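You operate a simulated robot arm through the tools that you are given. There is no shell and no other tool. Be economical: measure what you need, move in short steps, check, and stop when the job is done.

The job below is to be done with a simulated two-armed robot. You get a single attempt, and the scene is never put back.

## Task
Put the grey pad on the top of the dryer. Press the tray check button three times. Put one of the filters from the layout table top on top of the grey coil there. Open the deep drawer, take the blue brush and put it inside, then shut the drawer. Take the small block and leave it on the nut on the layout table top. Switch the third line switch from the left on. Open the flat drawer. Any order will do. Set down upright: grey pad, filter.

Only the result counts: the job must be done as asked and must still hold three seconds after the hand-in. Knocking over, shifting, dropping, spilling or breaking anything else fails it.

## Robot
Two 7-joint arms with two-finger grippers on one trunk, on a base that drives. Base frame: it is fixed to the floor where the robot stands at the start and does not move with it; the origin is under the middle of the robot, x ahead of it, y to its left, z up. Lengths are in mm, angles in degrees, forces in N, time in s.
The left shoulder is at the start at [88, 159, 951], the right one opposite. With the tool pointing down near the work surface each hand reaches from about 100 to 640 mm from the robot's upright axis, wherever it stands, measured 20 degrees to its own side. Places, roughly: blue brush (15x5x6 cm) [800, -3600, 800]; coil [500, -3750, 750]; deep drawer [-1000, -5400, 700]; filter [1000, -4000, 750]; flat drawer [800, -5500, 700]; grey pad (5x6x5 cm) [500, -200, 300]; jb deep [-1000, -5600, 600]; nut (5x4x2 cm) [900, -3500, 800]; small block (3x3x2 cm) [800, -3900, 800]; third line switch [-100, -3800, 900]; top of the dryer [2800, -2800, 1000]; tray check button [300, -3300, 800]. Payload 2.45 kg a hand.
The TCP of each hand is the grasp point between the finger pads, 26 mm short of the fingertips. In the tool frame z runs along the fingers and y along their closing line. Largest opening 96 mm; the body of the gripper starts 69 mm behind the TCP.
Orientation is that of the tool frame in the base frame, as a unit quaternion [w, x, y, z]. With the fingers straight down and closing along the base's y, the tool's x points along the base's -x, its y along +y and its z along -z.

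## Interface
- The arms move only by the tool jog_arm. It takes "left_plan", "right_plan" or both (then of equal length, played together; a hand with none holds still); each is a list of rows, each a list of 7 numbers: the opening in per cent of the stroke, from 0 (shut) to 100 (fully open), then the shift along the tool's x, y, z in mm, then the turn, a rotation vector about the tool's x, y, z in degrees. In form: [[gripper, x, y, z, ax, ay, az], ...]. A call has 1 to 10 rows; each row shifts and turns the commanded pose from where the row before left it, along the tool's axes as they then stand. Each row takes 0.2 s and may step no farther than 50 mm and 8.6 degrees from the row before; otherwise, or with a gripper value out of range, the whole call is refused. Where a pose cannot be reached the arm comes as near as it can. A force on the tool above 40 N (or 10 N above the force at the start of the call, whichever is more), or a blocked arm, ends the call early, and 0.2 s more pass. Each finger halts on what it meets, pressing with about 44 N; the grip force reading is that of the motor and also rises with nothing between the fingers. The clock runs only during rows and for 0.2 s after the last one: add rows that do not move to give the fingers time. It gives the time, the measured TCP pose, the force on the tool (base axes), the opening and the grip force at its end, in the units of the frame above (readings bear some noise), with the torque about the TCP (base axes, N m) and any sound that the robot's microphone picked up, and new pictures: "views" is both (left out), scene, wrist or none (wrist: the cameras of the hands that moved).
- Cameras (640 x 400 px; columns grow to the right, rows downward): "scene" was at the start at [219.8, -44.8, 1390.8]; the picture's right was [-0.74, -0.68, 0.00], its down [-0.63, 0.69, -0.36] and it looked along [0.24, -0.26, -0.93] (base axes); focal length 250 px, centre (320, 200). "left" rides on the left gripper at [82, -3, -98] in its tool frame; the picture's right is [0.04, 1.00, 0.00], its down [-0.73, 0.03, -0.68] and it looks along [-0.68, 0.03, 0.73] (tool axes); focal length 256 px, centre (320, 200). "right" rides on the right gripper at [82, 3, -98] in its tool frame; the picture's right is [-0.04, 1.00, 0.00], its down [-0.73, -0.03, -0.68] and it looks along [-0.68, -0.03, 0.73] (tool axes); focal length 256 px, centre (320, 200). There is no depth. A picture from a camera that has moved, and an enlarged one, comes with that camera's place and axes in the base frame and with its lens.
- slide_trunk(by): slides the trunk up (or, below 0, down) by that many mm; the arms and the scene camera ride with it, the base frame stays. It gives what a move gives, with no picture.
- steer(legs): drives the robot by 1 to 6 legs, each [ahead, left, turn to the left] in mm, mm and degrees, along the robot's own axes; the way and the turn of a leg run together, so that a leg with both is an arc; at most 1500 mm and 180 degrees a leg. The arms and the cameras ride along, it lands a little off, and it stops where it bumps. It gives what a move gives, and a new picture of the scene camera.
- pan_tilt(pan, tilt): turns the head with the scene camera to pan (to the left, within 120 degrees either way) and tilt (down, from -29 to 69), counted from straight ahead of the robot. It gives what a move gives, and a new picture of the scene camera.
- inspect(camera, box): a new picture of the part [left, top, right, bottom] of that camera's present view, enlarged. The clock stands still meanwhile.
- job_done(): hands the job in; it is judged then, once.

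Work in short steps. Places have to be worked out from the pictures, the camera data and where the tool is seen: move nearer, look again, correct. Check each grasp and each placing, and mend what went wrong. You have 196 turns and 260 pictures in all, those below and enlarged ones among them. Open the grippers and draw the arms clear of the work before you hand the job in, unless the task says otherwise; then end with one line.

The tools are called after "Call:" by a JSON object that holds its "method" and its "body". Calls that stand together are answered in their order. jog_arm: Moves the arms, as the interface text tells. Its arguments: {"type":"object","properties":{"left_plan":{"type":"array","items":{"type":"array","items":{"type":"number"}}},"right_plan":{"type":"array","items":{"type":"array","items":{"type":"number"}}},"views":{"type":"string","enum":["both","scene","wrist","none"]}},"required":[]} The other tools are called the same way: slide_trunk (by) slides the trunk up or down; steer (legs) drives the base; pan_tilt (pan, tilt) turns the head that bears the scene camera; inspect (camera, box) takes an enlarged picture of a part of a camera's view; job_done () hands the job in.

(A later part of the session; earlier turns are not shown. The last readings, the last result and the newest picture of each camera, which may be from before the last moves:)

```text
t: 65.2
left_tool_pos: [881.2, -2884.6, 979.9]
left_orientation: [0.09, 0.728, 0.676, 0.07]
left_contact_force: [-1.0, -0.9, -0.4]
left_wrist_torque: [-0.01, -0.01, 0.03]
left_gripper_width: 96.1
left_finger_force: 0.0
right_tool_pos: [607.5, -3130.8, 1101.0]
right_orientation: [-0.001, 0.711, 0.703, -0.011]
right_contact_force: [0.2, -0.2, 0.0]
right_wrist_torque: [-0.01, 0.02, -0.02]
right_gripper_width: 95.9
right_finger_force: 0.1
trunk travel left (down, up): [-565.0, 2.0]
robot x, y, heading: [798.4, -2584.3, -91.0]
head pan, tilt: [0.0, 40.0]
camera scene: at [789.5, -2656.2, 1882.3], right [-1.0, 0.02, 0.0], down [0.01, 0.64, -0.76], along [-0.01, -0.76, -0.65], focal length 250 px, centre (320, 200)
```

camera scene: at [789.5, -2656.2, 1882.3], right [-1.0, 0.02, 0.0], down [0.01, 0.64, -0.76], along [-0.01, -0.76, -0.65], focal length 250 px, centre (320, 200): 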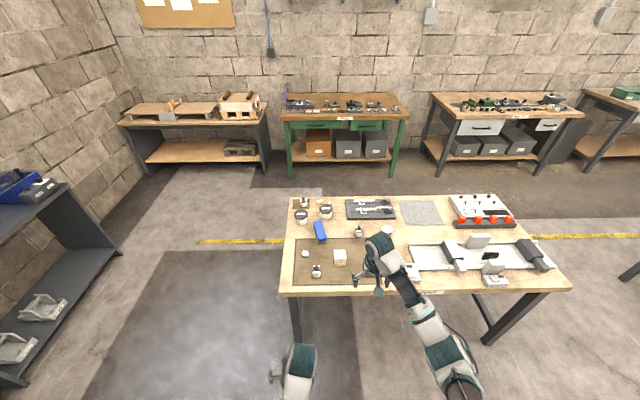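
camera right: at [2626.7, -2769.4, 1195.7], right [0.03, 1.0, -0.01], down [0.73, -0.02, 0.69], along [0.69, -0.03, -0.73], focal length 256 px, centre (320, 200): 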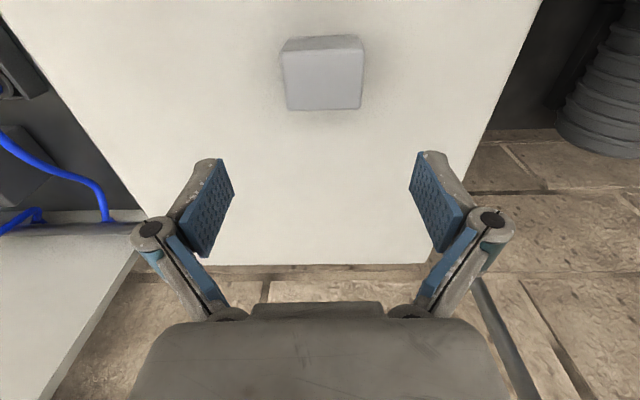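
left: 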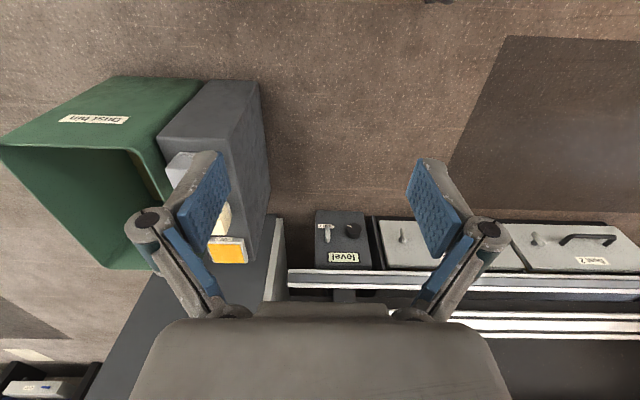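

I enlarge the table for identification.

Call:
{"method": "inspect", "body": {"camera": "scene", "box": [275, 190, 435, 290]}}

Call:
{"method": "inspect", "body": {"camera": "scene", "box": [400, 185, 560, 295]}}

Call:
{"method": "inspect", "body": {"camera": "scene", "box": [420, 80, 600, 180]}}

Call:
{"method": "inspect", "body": {"camera": "scene", "box": [270, 80, 420, 180]}}

```text
4.00 times, centred on (355, 240) of scene
camera zoom: at [789.5, -2656.2, 1882.3], right [-1.0, 0.02, 0.0], down [0.01, 0.64, -0.76], along [-0.01, -0.76, -0.65], focal length 1002 px, centre (180, 40)
```

zoom: 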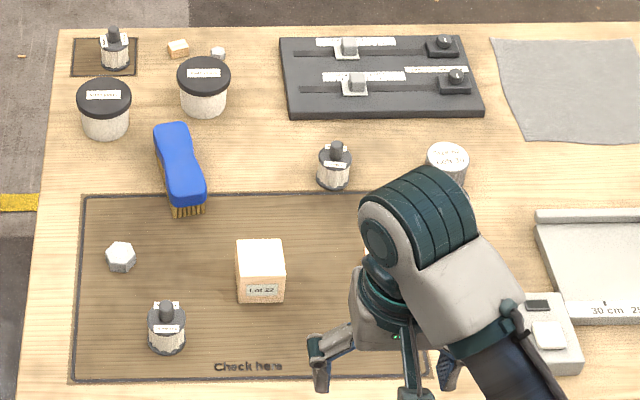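

```text
3.64 times, centred on (480, 240) of scene
camera zoom: at [789.5, -2656.2, 1882.3], right [-1.0, 0.02, 0.0], down [0.01, 0.64, -0.76], along [-0.01, -0.76, -0.65], focal length 910 px, centre (-262, 54)
```

zoom: 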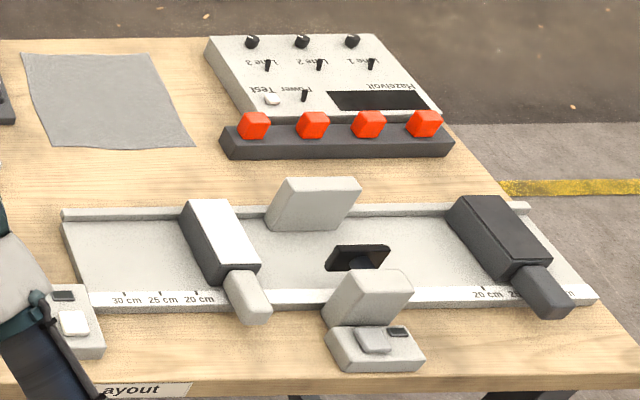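

```text
3.56 times, centred on (510, 130) of scene
camera zoom: at [789.5, -2656.2, 1882.3], right [-1.0, 0.02, 0.0], down [0.01, 0.64, -0.76], along [-0.01, -0.76, -0.65], focal length 890 px, centre (-356, 449)
```

zoom: 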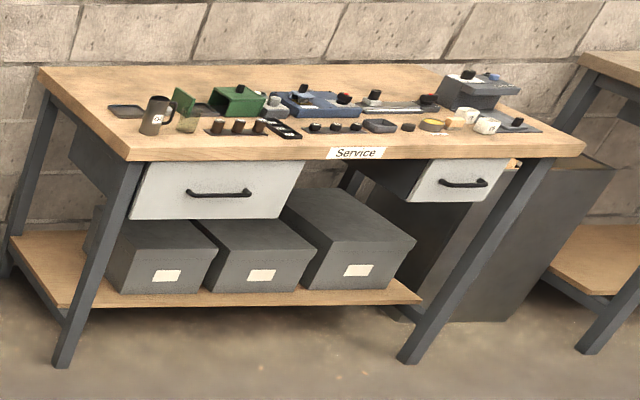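

```text
4.00 times, centred on (345, 130) of scene
camera zoom: at [789.5, -2656.2, 1882.3], right [-1.0, 0.02, 0.0], down [0.01, 0.64, -0.76], along [-0.01, -0.76, -0.65], focal length 1002 px, centre (220, 480)
```

zoom: 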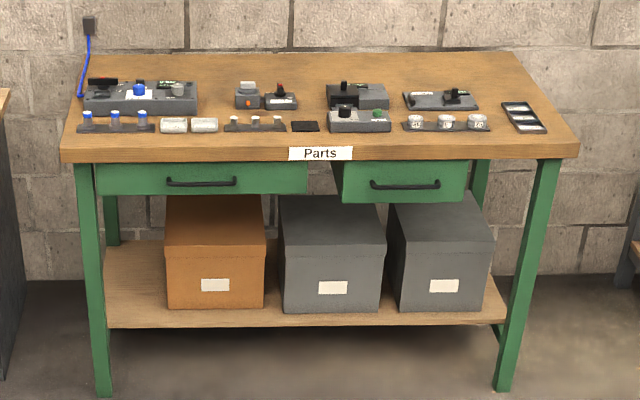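

I read the labels of the jars, bottles and coil up close.

Call:
{"method": "inspect", "body": {"camera": "scene", "box": [287, 194, 347, 232]}}

Call:
{"method": "inspect", "body": {"camera": "scene", "box": [345, 215, 405, 253]}}

Call:
{"method": "inspect", "body": {"camera": "scene", "box": [287, 240, 347, 288]}}

```text
10.53 times, centred on (317, 213) of scene
camera zoom: at [789.5, -2656.2, 1882.3], right [-1.0, 0.02, 0.0], down [0.01, 0.64, -0.76], along [-0.01, -0.76, -0.65], focal length 2636 px, centre (352, 63)
```

zoom: 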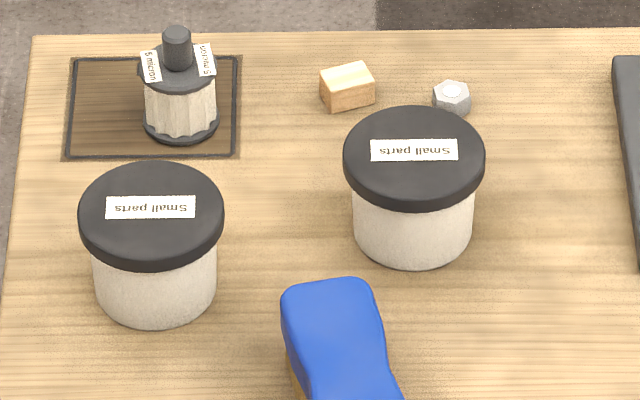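

```text
10.53 times, centred on (375, 234) of scene
camera zoom: at [789.5, -2656.2, 1882.3], right [-1.0, 0.02, 0.0], down [0.01, 0.64, -0.76], along [-0.01, -0.76, -0.65], focal length 2636 px, centre (-259, -158)
```

zoom: 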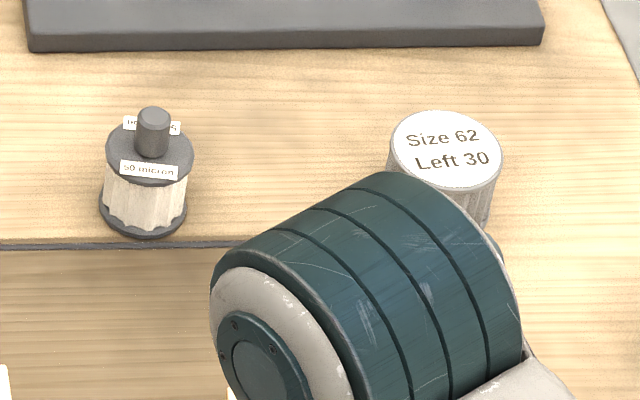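

```text
8.33 times, centred on (317, 264) of scene
camera zoom: at [789.5, -2656.2, 1882.3], right [-1.0, 0.02, 0.0], down [0.01, 0.64, -0.76], along [-0.01, -0.76, -0.65], focal length 2087 px, centre (345, -333)
```

zoom: 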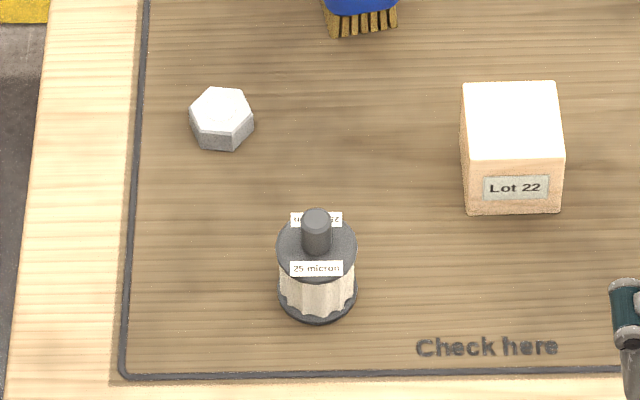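

Filters are the three 5/25/50 micron bottles; the coil is the "Size 62" roll; nut, small block, brush are identified. I drive nearer from the north side for the button and coil.

Call:
{"method": "steer", "body": {"legs": [[330, -180, 1]]}}

Call:
{"method": "pan_tilt", "body": {"pan": -15, "tilt": 50}}

```text
t: 67.6
left_tool_pos: [702.9, -3216.1, 978.2]
left_orientation: [0.089, 0.723, 0.681, 0.071]
left_contact_force: [0.4, -0.4, -0.6]
left_wrist_torque: [0.02, 0.0, 0.01]
left_gripper_width: 96.0
left_finger_force: 0.1
right_tool_pos: [435.0, -3467.9, 1101.5]
right_orientation: [-0.003, 0.706, 0.708, -0.012]
right_contact_force: [0.2, 0.0, -0.1]
right_wrist_torque: [0.02, 0.0, -0.03]
right_gripper_width: 96.0
right_finger_force: 0.0
trunk travel left (down, up): [-565.0, 2.0]
robot x, y, heading: [613.3, -2919.8, -89.9]
head pan, tilt: [0.0, 40.0]
camera scene: at [622.6, -2987.7, 1882.4], right [-1.0, 0.0, 0.01], down [-0.01, 0.64, -0.77], along [0.0, -0.77, -0.64], focal length 250 px, centre (320, 200)
```

scene: 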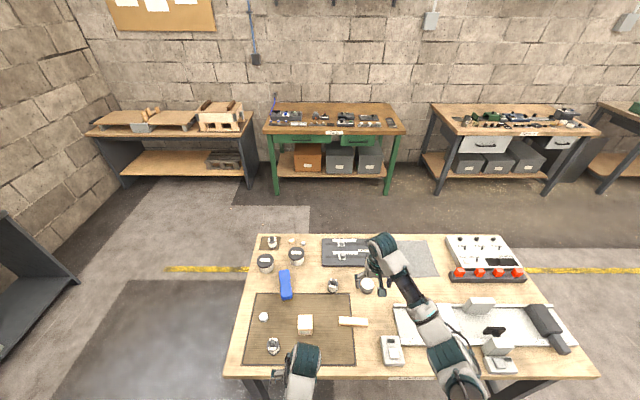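

```text
t: 68.4
left_tool_pos: [704.5, -3215.7, 979.0]
left_orientation: [0.089, 0.723, 0.681, 0.071]
left_contact_force: [-0.8, -0.3, 0.1]
left_wrist_torque: [0.02, -0.02, 0.02]
left_gripper_width: 96.0
left_finger_force: 0.0
right_tool_pos: [437.2, -3467.1, 1101.9]
right_orientation: [-0.003, 0.705, 0.709, -0.01]
right_contact_force: [1.1, 0.5, -1.4]
right_wrist_torque: [0.0, 0.05, 0.02]
right_gripper_width: 95.8
right_finger_force: 0.1
trunk travel left (down, up): [-565.0, 2.0]
robot x, y, heading: [615.4, -2919.2, -89.8]
head pan, tilt: [-15.0, 50.0]
camera scene: at [603.0, -2980.5, 1868.3], right [-0.97, 0.26, 0.01], down [0.19, 0.74, -0.64], along [-0.17, -0.62, -0.77], focal length 250 px, centre (320, 200)
```

scene: 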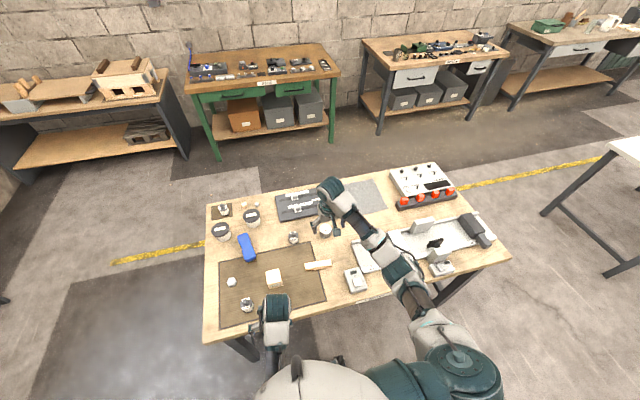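

I check the two small devices for the tray check button and the coil in detail.

Call:
{"method": "inspect", "body": {"camera": "scene", "box": [330, 255, 390, 300]}}

Call:
{"method": "inspect", "body": {"camera": "scene", "box": [280, 215, 360, 275]}}

Call:
{"method": "inspect", "body": {"camera": "scene", "box": [380, 155, 480, 215]}}

Call:
{"method": "inspect", "body": {"camera": "right", "box": [0, 0, 640, 400]}}

```text
8.89 times, centred on (360, 278) of scene
camera zoom: at [603.0, -2980.5, 1868.3], right [-0.97, 0.26, 0.01], down [0.19, 0.74, -0.64], along [-0.17, -0.62, -0.77], focal length 2226 px, centre (-36, -489)
```

zoom: 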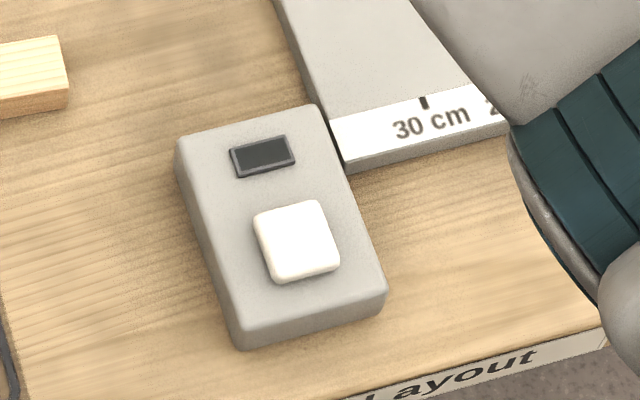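

```text
6.67 times, centred on (320, 245) of scene
camera zoom: at [603.0, -2980.5, 1868.3], right [-0.97, 0.26, 0.01], down [0.19, 0.74, -0.64], along [-0.17, -0.62, -0.77], focal length 1669 px, centre (320, -100)
```

zoom: 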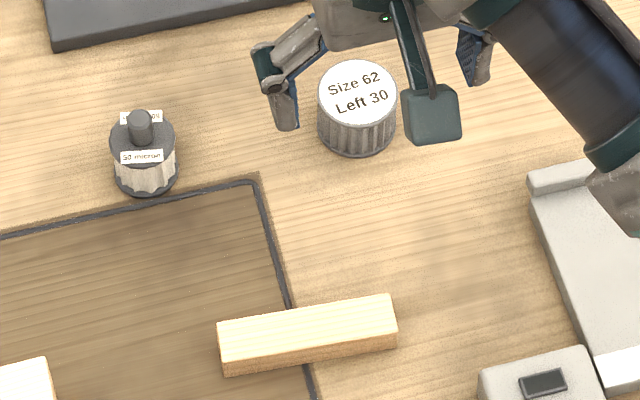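

```text
6.40 times, centred on (430, 185) of scene
camera zoom: at [603.0, -2980.5, 1868.3], right [-0.97, 0.26, 0.01], down [0.19, 0.74, -0.64], along [-0.17, -0.62, -0.77], focal length 1602 px, centre (-384, 296)
```

zoom: 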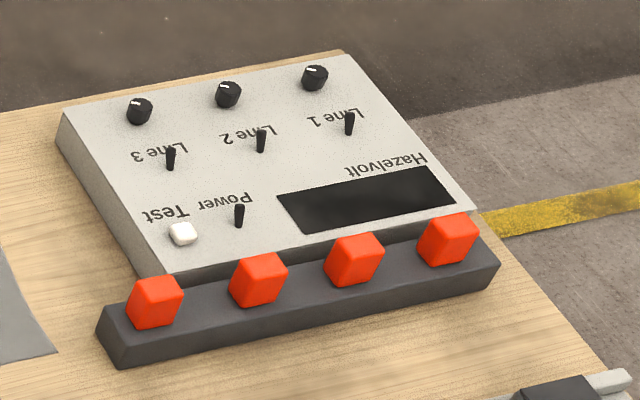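

```text
1.00 times, centred on (320, 200) of right (not enlarged: the box is as wide or as high as the picture)
camera zoom: at [441.6, -3383.6, 1199.0], right [1.0, -0.03, -0.02], down [-0.01, -0.72, 0.69], along [-0.04, -0.69, -0.72], focal length 256 px, centre (320, 200)
```

zoom: 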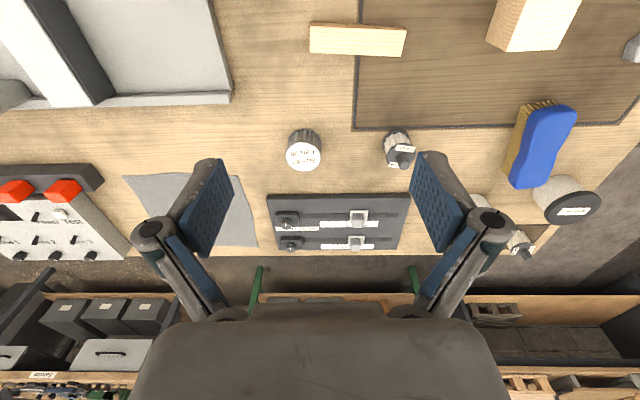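

Coil top ≈ (400,-3616,850), 50-micron filter knob ≈ (556,-3618,872), button ≈ (327,-3351,~800). I lower the trunk 100 and bring the right hand above the button with closed fingers.

Call:
{"method": "slide_trunk", "body": {"by": -100}}

Call:
{"method": "jog_arm", "body": {"right_plan": [[0, 0, -37, 0, 0, 0, 0], [0, 38, -37, 0, 0, 0, 0], [0, 38, -36, 10, 0, 0, 0], [0, 40, 0, 30, 0, 0, 0], [0, 0, 0, 30, 0, 0, 0], [0, 0, 0, 0, 0, 0, 0]]}}

```text
t: 69.7
left_tool_pos: [714.9, -3220.6, 876.9]
left_orientation: [0.115, 0.721, 0.678, 0.089]
left_contact_force: [0.4, -0.3, -0.3]
left_wrist_torque: [0.01, -0.01, -0.03]
left_gripper_width: 96.1
left_finger_force: 0.0
right_tool_pos: [422.4, -3468.2, 1000.6]
right_orientation: [0.002, 0.706, 0.709, -0.009]
right_contact_force: [-0.6, 1.1, 0.1]
right_wrist_torque: [0.01, -0.07, 0.0]
right_gripper_width: 95.9
right_finger_force: 0.1
trunk travel left (down, up): [-465.0, 102.0]
robot x, y, heading: [608.6, -2925.1, -90.2]
head pan, tilt: [-15.0, 50.0]
```

```text
refused: row 2 steps farther than a row can; nothing moved
```

Smaller steps: shift +117 along tool x, -95 along tool y.

Call:
{"method": "jog_arm", "body": {"right_plan": [[0, 30, -24, 0, 0, 0, 0], [0, 30, -24, 0, 0, 0, 0], [0, 30, -24, 10, 0, 0, 0], [0, 27, -23, 30, 0, 0, 0], [0, 0, 0, 40, 0, 0, 0], [0, 0, 0, 30, 0, 0, 0], [0, 0, 0, 0, 0, 0, 0]]}}

```text
t: 71.3
left_tool_pos: [717.8, -3217.9, 875.8]
left_orientation: [0.112, 0.722, 0.678, 0.087]
left_contact_force: [-0.1, -0.6, 0.2]
left_wrist_torque: [0.03, 0.0, 0.0]
left_gripper_width: 95.8
left_finger_force: 0.0
right_tool_pos: [331.6, -3351.5, 890.4]
right_orientation: [0.001, 0.705, 0.709, -0.011]
right_contact_force: [-0.4, 1.0, 0.1]
right_wrist_torque: [0.0, 0.0, 0.03]
right_gripper_width: 0.0
right_finger_force: 28.4
trunk travel left (down, up): [-465.0, 102.0]
robot x, y, heading: [615.3, -2922.1, -90.0]
head pan, tilt: [-15.0, 50.0]
camera scene: at [591.0, -2981.9, 1768.5], right [-0.97, 0.26, 0.0], down [0.2, 0.74, -0.64], along [-0.17, -0.62, -0.77], focal length 250 px, centre (320, 200)
camera right: at [336.1, -3267.5, 987.4], right [1.0, -0.04, -0.01], down [-0.02, -0.72, 0.69], along [-0.03, -0.69, -0.72], focal length 256 px, centre (320, 200)
```

scene: 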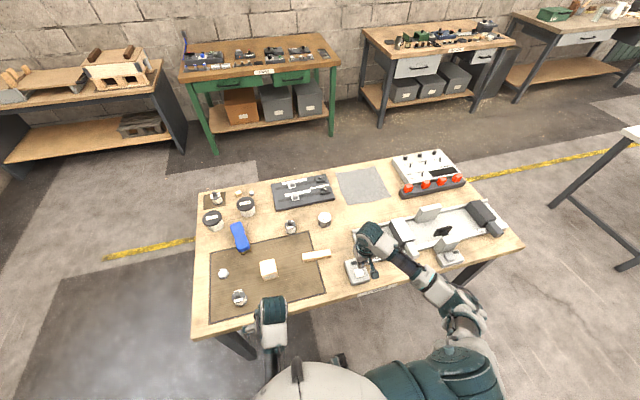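
right: 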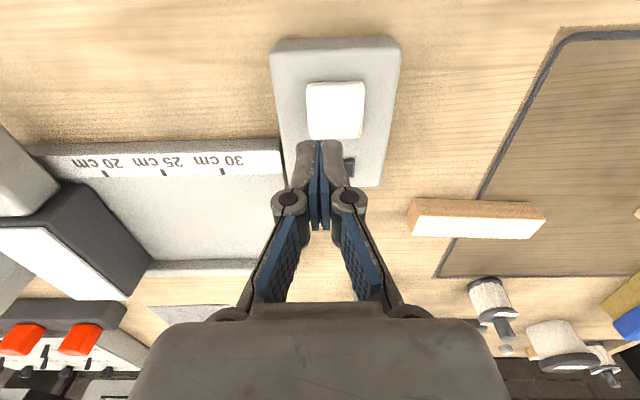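

Button is at about (342,-3345,~815); I shift a little and step down, watching for contact.

Call:
{"method": "jog_arm", "body": {"right_plan": [[0, 6, 10, 0, 0, 0, 0], [0, 0, 0, 10, 0, 0, 0], [0, 0, 0, 10, 0, 0, 0], [0, 0, 0, 8, 0, 0, 0], [0, 0, 0, 0, 0, 0, 0]], "views": "wrist"}}

```text
t: 72.5
left_tool_pos: [717.6, -3216.6, 874.6]
left_orientation: [0.111, 0.721, 0.677, 0.09]
left_contact_force: [0.4, -0.2, 0.3]
left_wrist_torque: [-0.02, 0.0, 0.03]
left_gripper_width: 96.1
left_finger_force: 0.1
right_tool_pos: [340.0, -3346.5, 862.2]
right_orientation: [0.001, 0.705, 0.709, -0.01]
right_contact_force: [3.5, -1.2, 6.9]
right_wrist_torque: [0.03, -0.09, -0.02]
right_gripper_width: 5.8
right_finger_force: 28.7
trunk travel left (down, up): [-465.0, 102.0]
robot x, y, heading: [613.2, -2920.8, -89.9]
head pan, tilt: [-15.0, 50.0]
heard: click
camera right: at [344.6, -3262.2, 959.4], right [1.0, -0.04, -0.01], down [-0.02, -0.72, 0.69], along [-0.03, -0.69, -0.72], focal length 256 px, centre (320, 200)
```

right: 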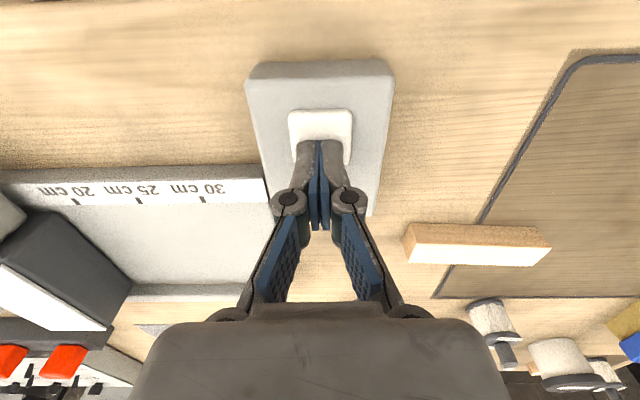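

One click heard. I rise 15 mm, then press again.

Call:
{"method": "jog_arm", "body": {"right_plan": [[0, 0, 0, -15, 0, 0, 0], [0, 0, 0, 0, 0, 0, 0]], "views": "none"}}

Call:
{"method": "jog_arm", "body": {"right_plan": [[0, 0, 0, 8, 0, 0, 0], [0, 0, 0, 7, 0, 0, 0], [0, 0, 0, 0, 0, 0, 0]], "views": "none"}}

Call:
{"method": "jog_arm", "body": {"right_plan": [[0, 0, 0, -15, 0, 0, 0], [0, 0, 0, 0, 0, 0, 0]], "views": "wrist"}}

```text
t: 73.1
left_tool_pos: [714.6, -3216.3, 874.1]
left_orientation: [0.111, 0.722, 0.677, 0.09]
left_contact_force: [-0.5, 0.2, 0.2]
left_wrist_torque: [0.04, -0.01, -0.01]
left_gripper_width: 96.1
left_finger_force: 0.0
right_tool_pos: [338.5, -3344.8, 877.5]
right_orientation: [0.001, 0.705, 0.71, -0.01]
right_contact_force: [-0.6, -0.1, -0.1]
right_wrist_torque: [0.04, -0.01, -0.04]
right_gripper_width: 0.0
right_finger_force: 28.1
trunk travel left (down, up): [-465.0, 102.0]
robot x, y, heading: [611.7, -2921.8, -90.1]
head pan, tilt: [-15.0, 50.0]
```

```text
t: 73.9
left_tool_pos: [716.0, -3215.2, 874.6]
left_orientation: [0.111, 0.722, 0.677, 0.09]
left_contact_force: [0.6, -0.2, -0.9]
left_wrist_torque: [0.01, -0.03, 0.02]
left_gripper_width: 96.1
left_finger_force: 0.1
right_tool_pos: [339.5, -3346.5, 862.0]
right_orientation: [0.001, 0.705, 0.709, -0.01]
right_contact_force: [-0.4, 1.8, 6.5]
right_wrist_torque: [0.08, 0.01, -0.01]
right_gripper_width: 6.0
right_finger_force: 28.6
trunk travel left (down, up): [-465.0, 102.0]
robot x, y, heading: [614.0, -2922.0, -90.1]
head pan, tilt: [-15.0, 50.0]
heard: click
```

```text
t: 74.5
left_tool_pos: [716.5, -3215.7, 874.0]
left_orientation: [0.11, 0.723, 0.677, 0.09]
left_contact_force: [0.6, 0.5, 0.1]
left_wrist_torque: [0.01, -0.03, -0.03]
left_gripper_width: 95.7
left_finger_force: 0.1
right_tool_pos: [340.1, -3346.3, 876.7]
right_orientation: [0.0, 0.705, 0.709, -0.01]
right_contact_force: [0.0, 0.2, -0.6]
right_wrist_torque: [-0.02, 0.02, 0.04]
right_gripper_width: 0.0
right_finger_force: 28.3
trunk travel left (down, up): [-465.0, 102.0]
robot x, y, heading: [613.4, -2922.0, -89.8]
head pan, tilt: [-15.0, 50.0]
camera right: at [344.3, -3262.3, 974.8], right [1.0, -0.04, -0.01], down [-0.02, -0.72, 0.69], along [-0.03, -0.69, -0.72], focal length 256 px, centre (320, 200)
```

right: 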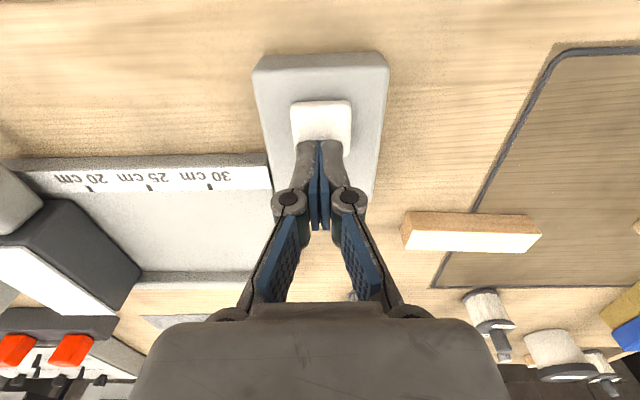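

Second click done; third press now, then rise.

Call:
{"method": "jog_arm", "body": {"right_plan": [[0, 0, 0, 8, 0, 0, 0], [0, 0, 0, 7, 0, 0, 0], [0, 0, 0, 0, 0, 0, 0]], "views": "none"}}

Call:
{"method": "jog_arm", "body": {"right_plan": [[0, 0, 0, -20, 0, 0, 0], [0, 0, 0, -45, 0, 0, 0], [0, 0, 0, -45, 0, 0, 0], [100, 0, 0, -45, 0, 0, 0], [100, 0, 0, 0, 0, 0, 0], [100, 0, 0, 0, 0, 0, 0]]}}

Call:
{"method": "inspect", "body": {"camera": "scene", "box": [330, 235, 400, 295]}}

```text
t: 75.3
left_tool_pos: [715.7, -3215.2, 872.1]
left_orientation: [0.11, 0.722, 0.677, 0.091]
left_contact_force: [0.2, -0.1, 0.0]
left_wrist_torque: [0.0, -0.01, -0.01]
left_gripper_width: 95.8
left_finger_force: 0.2
right_tool_pos: [340.8, -3348.0, 861.7]
right_orientation: [0.001, 0.705, 0.709, -0.011]
right_contact_force: [0.5, -0.1, 5.6]
right_wrist_torque: [0.05, -0.02, 0.0]
right_gripper_width: 6.0
right_finger_force: 28.2
trunk travel left (down, up): [-465.0, 102.0]
robot x, y, heading: [610.7, -2921.3, -90.3]
head pan, tilt: [-15.0, 50.0]
heard: click
```

```text
t: 76.7
left_tool_pos: [716.1, -3214.9, 873.4]
left_orientation: [0.109, 0.722, 0.677, 0.091]
left_contact_force: [0.8, 0.5, -0.2]
left_wrist_torque: [0.03, 0.03, 0.01]
left_gripper_width: 95.8
left_finger_force: 0.0
right_tool_pos: [344.8, -3343.0, 1017.9]
right_orientation: [0.0, 0.705, 0.709, -0.01]
right_contact_force: [0.2, -0.4, 0.1]
right_wrist_torque: [0.0, -0.02, 0.03]
right_gripper_width: 96.1
right_finger_force: 0.0
trunk travel left (down, up): [-465.0, 102.0]
robot x, y, heading: [614.5, -2920.2, -90.0]
head pan, tilt: [-15.0, 50.0]
camera scene: at [587.9, -2982.8, 1768.4], right [-0.97, 0.26, 0.0], down [0.2, 0.74, -0.64], along [-0.16, -0.62, -0.77], focal length 250 px, centre (320, 200)
camera right: at [350.1, -3259.2, 1114.7], right [1.0, -0.04, -0.01], down [-0.02, -0.72, 0.69], along [-0.03, -0.69, -0.72], focal length 256 px, centre (320, 200)
```

scene: 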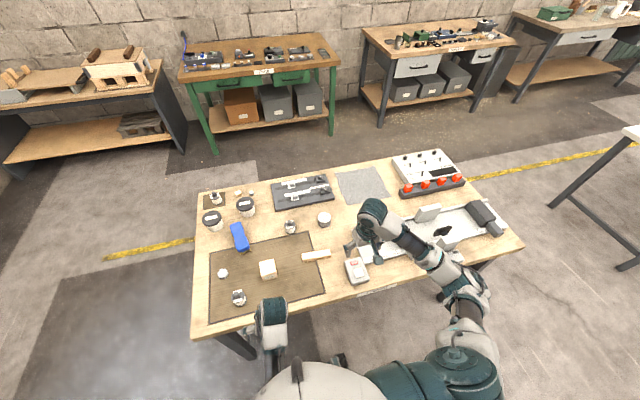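
right: 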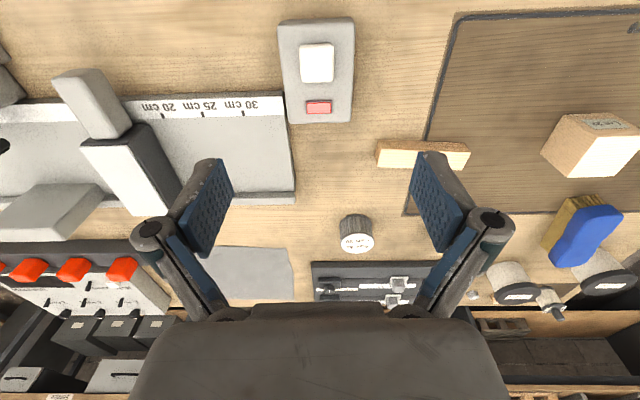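

```text
6.67 times, centred on (365, 265) of scene
camera zoom: at [587.9, -2982.8, 1768.4], right [-0.97, 0.26, 0.0], down [0.2, 0.74, -0.64], along [-0.16, -0.62, -0.77], focal length 1669 px, centre (20, -233)
```

zoom: 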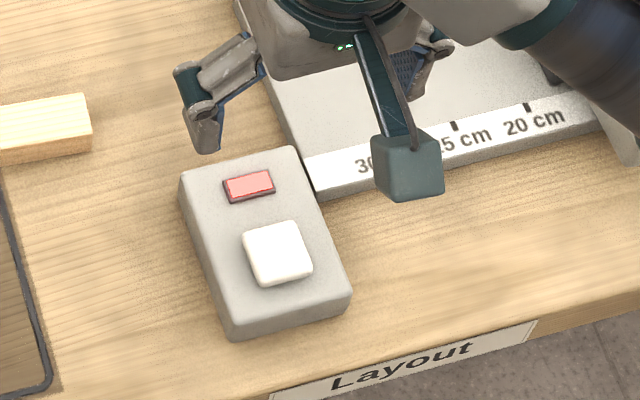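

The lamp is lit after three clicks. Before driving nearer I raise the left hand, since blocks lie in its way.

Call:
{"method": "jog_arm", "body": {"left_plan": [[100, 0, 0, -40, 0, 0, 0], [100, 0, 0, -40, 0, 0, 0], [100, 0, 0, -40, 0, 0, 0], [100, 0, 0, 0, 0, 0, 0]], "views": "none"}}

```text
t: 77.9
left_tool_pos: [722.0, -3208.0, 896.1]
left_orientation: [0.126, 0.722, 0.673, 0.096]
left_contact_force: [-0.5, -0.1, 0.5]
left_wrist_torque: [0.0, 0.01, -0.03]
left_gripper_width: 95.7
left_finger_force: 0.1
left hand out of reach, approached as far as the arm can: row 1, 2, 3
right_tool_pos: [346.4, -3341.0, 1019.2]
right_orientation: [0.001, 0.705, 0.709, -0.011]
right_contact_force: [-0.2, -0.3, -0.5]
right_wrist_torque: [0.02, 0.02, 0.01]
right_gripper_width: 95.9
right_finger_force: 0.1
trunk travel left (down, up): [-465.0, 102.0]
robot x, y, heading: [612.5, -2917.8, -89.7]
head pan, tilt: [-15.0, 50.0]
stopped in row 4 (left hand): the arm was blocked; the commanded pose is now the measured one
```

The left arm is at a limit near the midline; I move it outward then up.

Call:
{"method": "jog_arm", "body": {"left_plan": [[100, 0, 45, 0, 0, 0, 0], [100, 0, 45, 0, 0, 0, 0], [100, 0, 45, 0, 0, 0, 0], [100, 0, 20, -40, 0, 0, 0], [100, 0, 0, -45, 0, 0, 0], [100, 0, 0, -45, 0, 0, 0], [100, 0, 0, 0, 0, 0, 0]], "views": "none"}}

```text
t: 79.5
left_tool_pos: [866.9, -3209.5, 949.2]
left_orientation: [0.14, 0.721, 0.67, 0.111]
left_contact_force: [-1.1, -0.9, -0.6]
left_wrist_torque: [0.02, -0.01, -0.01]
left_gripper_width: 96.1
left_finger_force: 0.1
left hand out of reach, approached as far as the arm can: row 4, 5, 6
right_tool_pos: [346.6, -3341.3, 1017.9]
right_orientation: [0.001, 0.705, 0.709, -0.01]
right_contact_force: [0.9, 0.2, -0.5]
right_wrist_torque: [-0.03, -0.04, -0.03]
right_gripper_width: 95.9
right_finger_force: 0.1
trunk travel left (down, up): [-465.0, 102.0]
robot x, y, heading: [614.3, -2923.5, -90.1]
head pan, tilt: [-15.0, 50.0]
```

Clear enough. I drive 130 mm nearer.

Call:
{"method": "steer", "body": {"legs": [[130, 0, 0]]}}

Call:
{"method": "jog_arm", "body": {"right_plan": [[100, -20, 30, 0, 0, 0, 0], [100, -20, 30, 0, 0, 0, 0], [100, -20, 30, 0, 0, 0, 0], [100, -20, 30, 0, 0, 0, 0], [100, 0, 30, 0, 0, 0, 0], [100, 0, 30, 0, 0, 0, 0], [100, 0, 0, 0, 0, 0, 0]], "views": "wrist"}}

```text
t: 80.8
left_tool_pos: [869.0, -3335.2, 950.9]
left_orientation: [0.14, 0.721, 0.669, 0.111]
left_contact_force: [-0.1, 1.3, -0.2]
left_wrist_torque: [-0.04, 0.0, -0.04]
left_gripper_width: 96.1
left_finger_force: 0.1
right_tool_pos: [348.5, -3467.9, 1018.5]
right_orientation: [0.001, 0.704, 0.71, -0.011]
right_contact_force: [-0.1, -0.7, 0.2]
right_wrist_torque: [0.02, -0.02, 0.0]
right_gripper_width: 96.2
right_finger_force: 0.2
trunk travel left (down, up): [-465.0, 102.0]
robot x, y, heading: [616.3, -3048.3, -90.1]
head pan, tilt: [-15.0, 50.0]
camera scene: at [588.5, -3106.3, 1768.5], right [-0.97, 0.26, 0.0], down [0.2, 0.74, -0.64], along [-0.16, -0.62, -0.77], focal length 250 px, centre (320, 200)
```

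scene: 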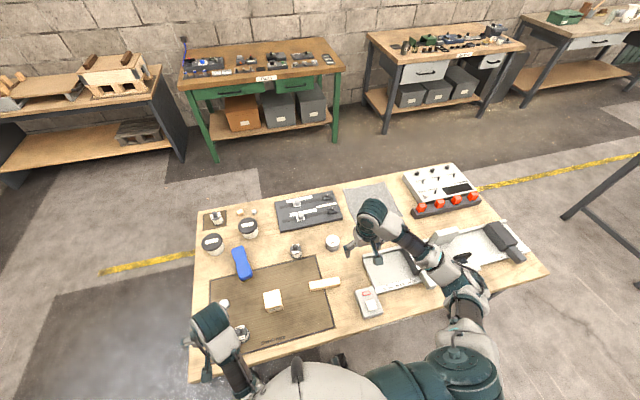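

```text
t: 82.4
left_tool_pos: [870.6, -3335.7, 950.5]
left_orientation: [0.141, 0.721, 0.67, 0.111]
left_contact_force: [0.0, 0.4, 0.0]
left_wrist_torque: [-0.03, 0.01, 0.0]
left_gripper_width: 96.2
left_finger_force: 0.1
right_tool_pos: [530.1, -3545.7, 1017.0]
right_orientation: [0.0, 0.705, 0.709, -0.013]
right_contact_force: [0.4, -1.4, -0.9]
right_wrist_torque: [-0.02, 0.01, 0.02]
right_gripper_width: 96.1
right_finger_force: 0.1
trunk travel left (down, up): [-465.0, 102.0]
robot x, y, heading: [613.1, -3051.9, -89.8]
head pan, tilt: [-15.0, 50.0]
camera right: at [534.2, -3462.0, 1115.3], right [1.0, -0.03, -0.02], down [-0.01, -0.72, 0.69], along [-0.03, -0.69, -0.72], focal length 256 px, centre (320, 200)
```

right: 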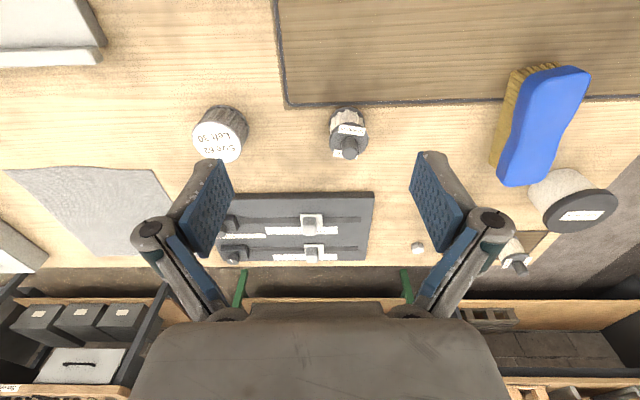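

Filter at about (558,-3613). I move over it and down partway, then re-measure.

Call:
{"method": "jog_arm", "body": {"right_plan": [[100, -22, 9, 0, 0, 0, 0], [100, -22, 9, 10, 0, 0, 0], [100, -22, 9, 15, 0, 0, 0], [100, 0, 0, 30, 0, 0, 0], [100, 0, 0, 20, 0, 0, 0], [100, 0, 0, 0, 0, 0, 0]], "views": "wrist"}}

```text
t: 83.8
left_tool_pos: [871.0, -3333.9, 950.4]
left_orientation: [0.139, 0.721, 0.669, 0.112]
left_contact_force: [-0.5, -0.8, -0.4]
left_wrist_torque: [-0.02, -0.01, 0.02]
left_gripper_width: 96.1
left_finger_force: 0.1
right_tool_pos: [557.9, -3616.3, 941.5]
right_orientation: [0.0, 0.705, 0.709, -0.012]
right_contact_force: [0.7, -0.4, -0.5]
right_wrist_torque: [0.0, 0.01, 0.0]
right_gripper_width: 96.2
right_finger_force: 0.0
trunk travel left (down, up): [-465.0, 102.0]
robot x, y, heading: [612.7, -3044.2, -89.8]
head pan, tilt: [-15.0, 50.0]
camera right: at [561.5, -3531.8, 1039.2], right [1.0, -0.03, -0.02], down [-0.01, -0.72, 0.69], along [-0.03, -0.69, -0.72], focal length 256 px, centre (320, 200)
```

right: 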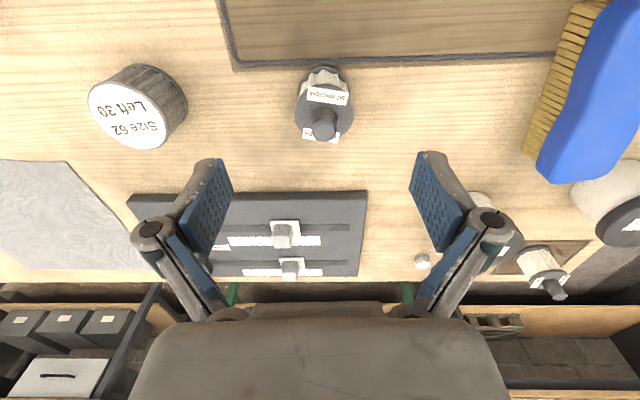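

Hand centred on the filter (x 558, y -3616). I descend straddling it, with a check at z≈866.

Call:
{"method": "jog_arm", "body": {"right_plan": [[100, 0, 1, 25, 0, 0, 0], [100, 0, 0, 25, 0, 0, 0], [100, 0, 0, 25, 0, 0, 0], [100, 0, 0, 0, 0, 0, 0]], "views": "wrist"}}

```text
t: 84.8
left_tool_pos: [869.2, -3333.9, 949.8]
left_orientation: [0.14, 0.721, 0.669, 0.11]
left_contact_force: [-0.1, -0.6, -0.4]
left_wrist_torque: [0.01, 0.0, -0.02]
left_gripper_width: 96.3
left_finger_force: 0.0
right_tool_pos: [556.1, -3614.9, 870.0]
right_orientation: [0.001, 0.705, 0.71, -0.011]
right_contact_force: [-0.2, -0.1, 0.1]
right_wrist_torque: [-0.02, 0.01, 0.0]
right_gripper_width: 95.9
right_finger_force: 0.0
trunk travel left (down, up): [-465.0, 102.0]
robot x, y, heading: [614.4, -3048.8, -89.9]
head pan, tilt: [-15.0, 50.0]
camera right: at [560.8, -3530.6, 966.3], right [1.0, -0.03, -0.02], down [-0.01, -0.72, 0.69], along [-0.03, -0.69, -0.72], focal length 256 px, centre (320, 200)
```

right: 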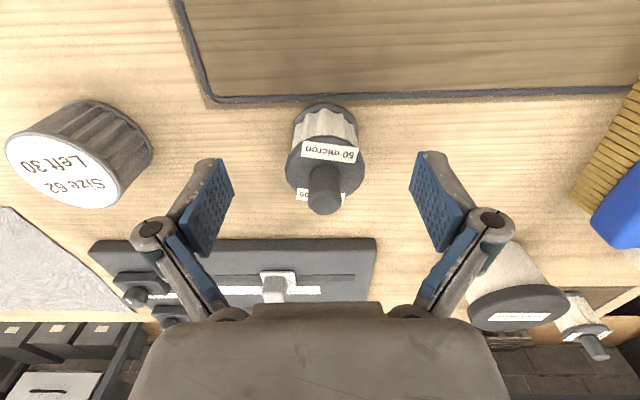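

Table z≈803, filter axis ≈ (557,-3621), lid ≈ 855. I adjust 6 mm, go down to ≈841 and close.

Call:
{"method": "jog_arm", "body": {"right_plan": [[100, -6, 1, 10, 0, 0, 0], [100, 0, 0, 10, 0, 0, 0], [100, 0, 0, 9, 0, 0, 0], [100, 0, 0, 0, 0, 0, 0], [30, 0, 0, 0, 0, 0, 0], [0, 0, 0, 0, 0, 0, 0], [0, 0, 0, 0, 0, 0, 0], [0, 0, 0, 0, 0, 0, 0]], "views": "wrist"}}

```text
t: 86.6
left_tool_pos: [870.8, -3333.7, 950.0]
left_orientation: [0.14, 0.72, 0.67, 0.111]
left_contact_force: [0.0, 0.4, 0.0]
left_wrist_torque: [0.0, -0.01, 0.03]
left_gripper_width: 96.2
left_finger_force: 0.0
right_tool_pos: [557.5, -3622.7, 841.8]
right_orientation: [0.0, 0.705, 0.71, -0.012]
right_contact_force: [-0.1, 0.4, 1.3]
right_wrist_torque: [0.05, -0.05, -0.01]
right_gripper_width: 46.7
right_finger_force: 44.6
trunk travel left (down, up): [-465.0, 102.0]
robot x, y, heading: [613.0, -3048.5, -89.7]
head pan, tilt: [-15.0, 50.0]
camera right: at [562.0, -3538.1, 937.8], right [1.0, -0.03, -0.02], down [-0.01, -0.72, 0.69], along [-0.03, -0.69, -0.72], focal length 256 px, centre (320, 200)
```

right: 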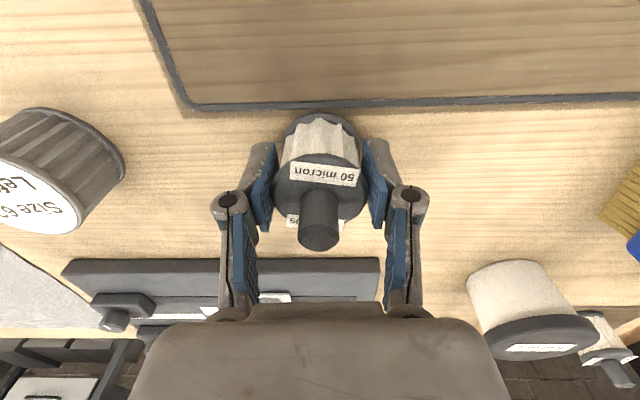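

Grasped (46.7 mm). Its base is ~39 mm below the TCP. I lift 95 mm.

Call:
{"method": "jog_arm", "body": {"right_plan": [[0, 0, 0, -15, 0, 0, 0], [0, 0, 0, -40, 0, 0, 0], [0, 0, 0, -45, 0, 0, 0], [0, 0, 0, 0, 0, 0, 0]], "views": "wrist"}}

```text
t: 87.6
left_tool_pos: [870.1, -3333.9, 950.2]
left_orientation: [0.139, 0.721, 0.67, 0.111]
left_contact_force: [0.1, 0.4, -0.5]
left_wrist_torque: [0.0, 0.0, -0.01]
left_gripper_width: 96.0
left_finger_force: 0.0
right_tool_pos: [562.8, -3618.6, 939.9]
right_orientation: [0.0, 0.705, 0.71, -0.011]
right_contact_force: [0.0, -0.5, -1.3]
right_wrist_torque: [-0.01, -0.03, -0.01]
right_gripper_width: 47.1
right_finger_force: 43.9
trunk travel left (down, up): [-465.0, 102.0]
robot x, y, heading: [610.5, -3049.6, -89.7]
head pan, tilt: [-15.0, 50.0]
camera right: at [567.3, -3534.9, 1037.4], right [1.0, -0.03, -0.02], down [-0.01, -0.72, 0.69], along [-0.03, -0.69, -0.72], focal length 256 px, centre (320, 200)
```

right: 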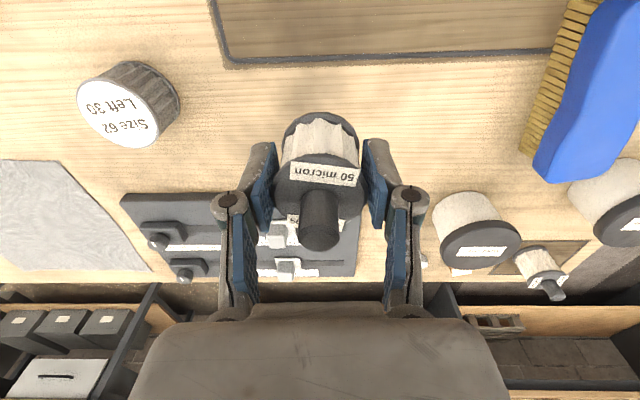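

Coil top ≈ (399,-3619,846). I carry the filter over it.

Call:
{"method": "jog_arm", "body": {"right_plan": [[0, 0, -40, 0, 0, 0, 0], [0, 0, -40, 0, 0, 0, 0], [0, 0, -40, 0, 0, 0, 0], [0, 0, -38, 0, 0, 0, 0], [0, 0, 0, 0, 0, 0, 0]], "views": "both"}}

Call:
{"method": "inspect", "body": {"camera": "scene", "box": [300, 190, 380, 270]}}

```text
t: 88.8
left_tool_pos: [870.6, -3333.9, 950.5]
left_orientation: [0.14, 0.721, 0.669, 0.111]
left_contact_force: [0.1, 0.6, 0.2]
left_wrist_torque: [0.0, -0.02, -0.01]
left_gripper_width: 96.0
left_finger_force: 0.0
right_tool_pos: [401.1, -3616.2, 941.9]
right_orientation: [0.0, 0.705, 0.709, -0.011]
right_contact_force: [0.3, -0.4, -0.7]
right_wrist_torque: [0.02, 0.01, 0.02]
right_gripper_width: 46.3
right_finger_force: 44.0
trunk travel left (down, up): [-465.0, 102.0]
robot x, y, heading: [611.5, -3047.5, -89.7]
head pan, tilt: [-15.0, 50.0]
camera scene: at [589.9, -3110.2, 1768.4], right [-0.97, 0.26, 0.0], down [0.2, 0.74, -0.64], along [-0.16, -0.62, -0.77], focal length 250 px, centre (320, 200)
camera right: at [405.5, -3532.1, 1039.8], right [1.0, -0.03, -0.01], down [-0.01, -0.72, 0.69], along [-0.03, -0.69, -0.72], focal length 256 px, centre (320, 200)
```

scene: 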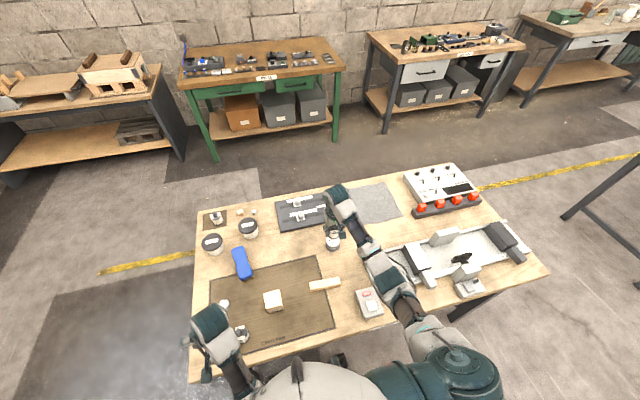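
right: 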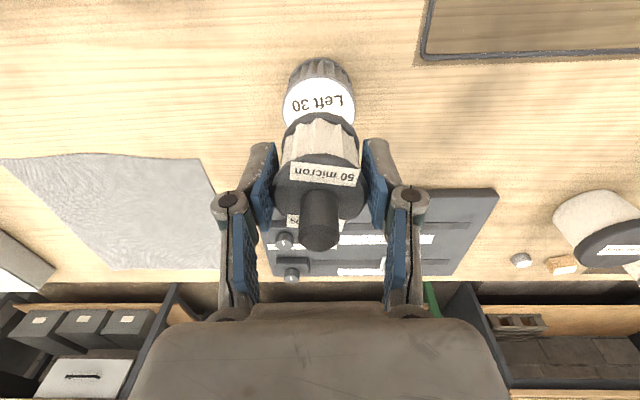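

```text
5.00 times, centred on (340, 230) of scene
camera zoom: at [589.9, -3110.2, 1768.4], right [-0.97, 0.26, 0.0], down [0.2, 0.74, -0.64], along [-0.16, -0.62, -0.77], focal length 1252 px, centre (220, 50)
```

zoom: 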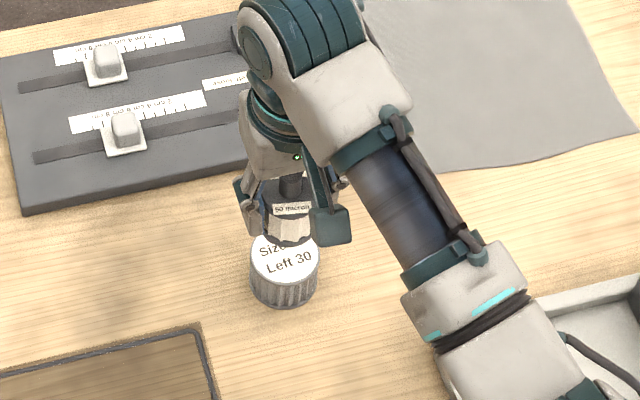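

Alignment in x is right; the coil is about 6 mm farther in -y. I shift and descend 38 mm, then look.

Call:
{"method": "jog_arm", "body": {"right_plan": [[0, -6, 0, 13, 0, 0, 0], [0, 0, 0, 13, 0, 0, 0], [0, 0, 0, 12, 0, 0, 0], [0, 0, 0, 0, 0, 0, 0]], "views": "wrist"}}

Call:
{"method": "inspect", "body": {"camera": "scene", "box": [310, 210, 360, 260]}}

```text
t: 89.8
left_tool_pos: [870.4, -3334.2, 950.3]
left_orientation: [0.141, 0.72, 0.67, 0.112]
left_contact_force: [-0.1, -0.1, -1.7]
left_wrist_torque: [-0.05, 0.01, 0.02]
left_gripper_width: 96.2
left_finger_force: 0.0
right_tool_pos: [399.4, -3626.2, 901.9]
right_orientation: [0.0, 0.705, 0.709, -0.012]
right_contact_force: [0.2, -0.9, -0.9]
right_wrist_torque: [-0.01, -0.03, -0.01]
right_gripper_width: 46.5
right_finger_force: 44.4
trunk travel left (down, up): [-465.0, 102.0]
robot x, y, heading: [607.9, -3048.1, -89.6]
head pan, tilt: [-15.0, 50.0]
camera right: at [404.3, -3542.0, 1000.5], right [1.0, -0.03, -0.01], down [-0.01, -0.72, 0.69], along [-0.03, -0.69, -0.72], focal length 256 px, centre (320, 200)
```

right: 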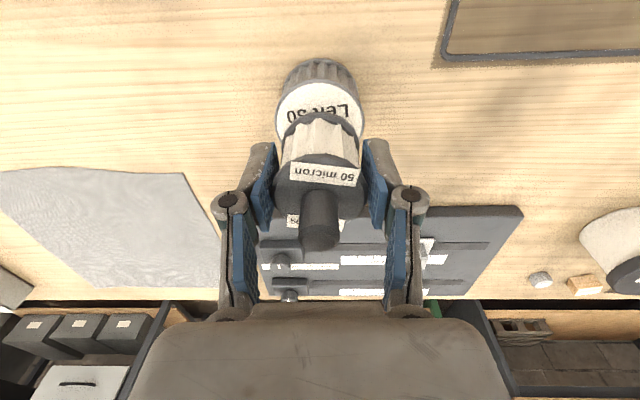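

```text
8.00 times, centred on (335, 235) of scene
camera zoom: at [590.5, -3110.3, 1768.4], right [-0.97, 0.26, 0.0], down [0.2, 0.74, -0.64], along [-0.16, -0.62, -0.77], focal length 2003 px, centre (200, -80)
```

zoom: 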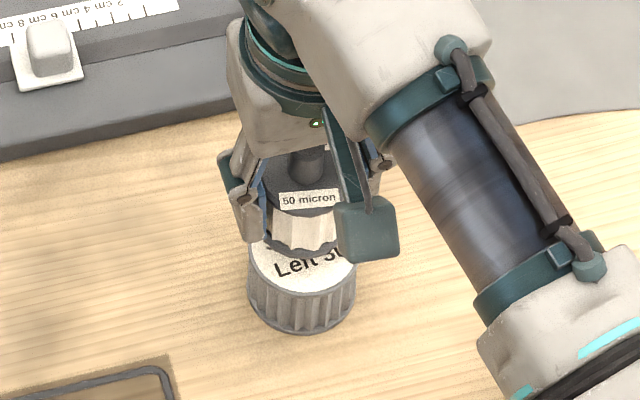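

Alignment within ~3 mm. I nudge back 2 mm and descend in small rows until contact.

Call:
{"method": "jog_arm", "body": {"right_plan": [[0, 2, 0, 4, 0, 0, 0], [0, 0, 0, 3, 0, 0, 0], [0, 0, 0, 3, 0, 0, 0], [0, 0, 0, 0, 0, 0, 0]], "views": "wrist"}}

```text
t: 90.8
left_tool_pos: [870.1, -3334.7, 950.4]
left_orientation: [0.139, 0.721, 0.67, 0.111]
left_contact_force: [-0.3, 0.1, 0.3]
left_wrist_torque: [0.02, -0.03, 0.04]
left_gripper_width: 96.2
left_finger_force: 0.0
right_tool_pos: [399.3, -3625.3, 893.9]
right_orientation: [0.0, 0.705, 0.709, -0.011]
right_contact_force: [-0.2, 0.4, -0.3]
right_wrist_torque: [-0.02, -0.01, 0.0]
right_gripper_width: 46.8
right_finger_force: 44.2
trunk travel left (down, up): [-465.0, 102.0]
robot x, y, heading: [613.2, -3046.9, -89.9]
head pan, tilt: [-15.0, 50.0]
camera right: at [404.0, -3540.8, 990.3], right [1.0, -0.03, -0.01], down [-0.01, -0.72, 0.69], along [-0.03, -0.69, -0.72], focal length 256 px, centre (320, 200)
```

right: 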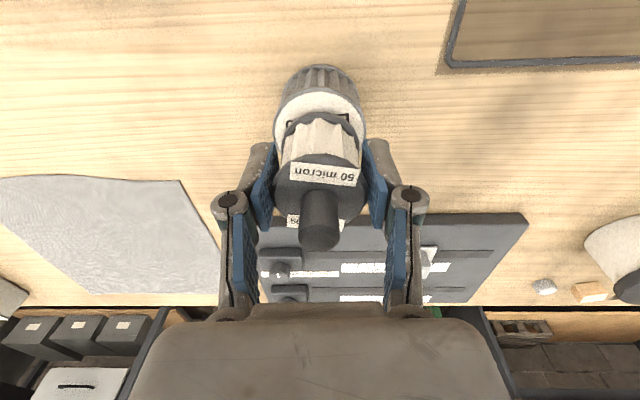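

Call:
{"method": "jog_arm", "body": {"right_plan": [[0, 0, 0, 3, 0, 0, 0], [0, 0, 0, 3, 0, 0, 0], [0, 0, 0, 2, 0, 0, 0], [0, 0, 0, 0, 0, 0, 0]], "views": "wrist"}}

```text
t: 91.8
left_tool_pos: [869.9, -3335.6, 949.4]
left_orientation: [0.141, 0.72, 0.67, 0.112]
left_contact_force: [-0.2, -0.3, 0.5]
left_wrist_torque: [-0.03, -0.01, 0.02]
left_gripper_width: 96.1
left_finger_force: 0.0
right_tool_pos: [399.9, -3625.6, 886.4]
right_orientation: [0.001, 0.705, 0.709, -0.012]
right_contact_force: [-0.6, 0.1, -0.3]
right_wrist_torque: [0.0, 0.0, 0.04]
right_gripper_width: 46.5
right_finger_force: 44.2
trunk travel left (down, up): [-465.0, 102.0]
robot x, y, heading: [613.8, -3048.1, -89.7]
head pan, tilt: [-15.0, 50.0]
camera right: at [404.5, -3541.1, 983.4], right [1.0, -0.03, -0.02], down [-0.01, -0.72, 0.69], along [-0.03, -0.69, -0.72], focal length 256 px, centre (320, 200)
```

right: 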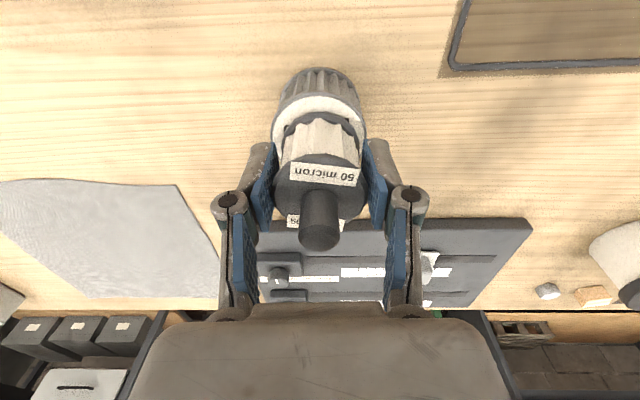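

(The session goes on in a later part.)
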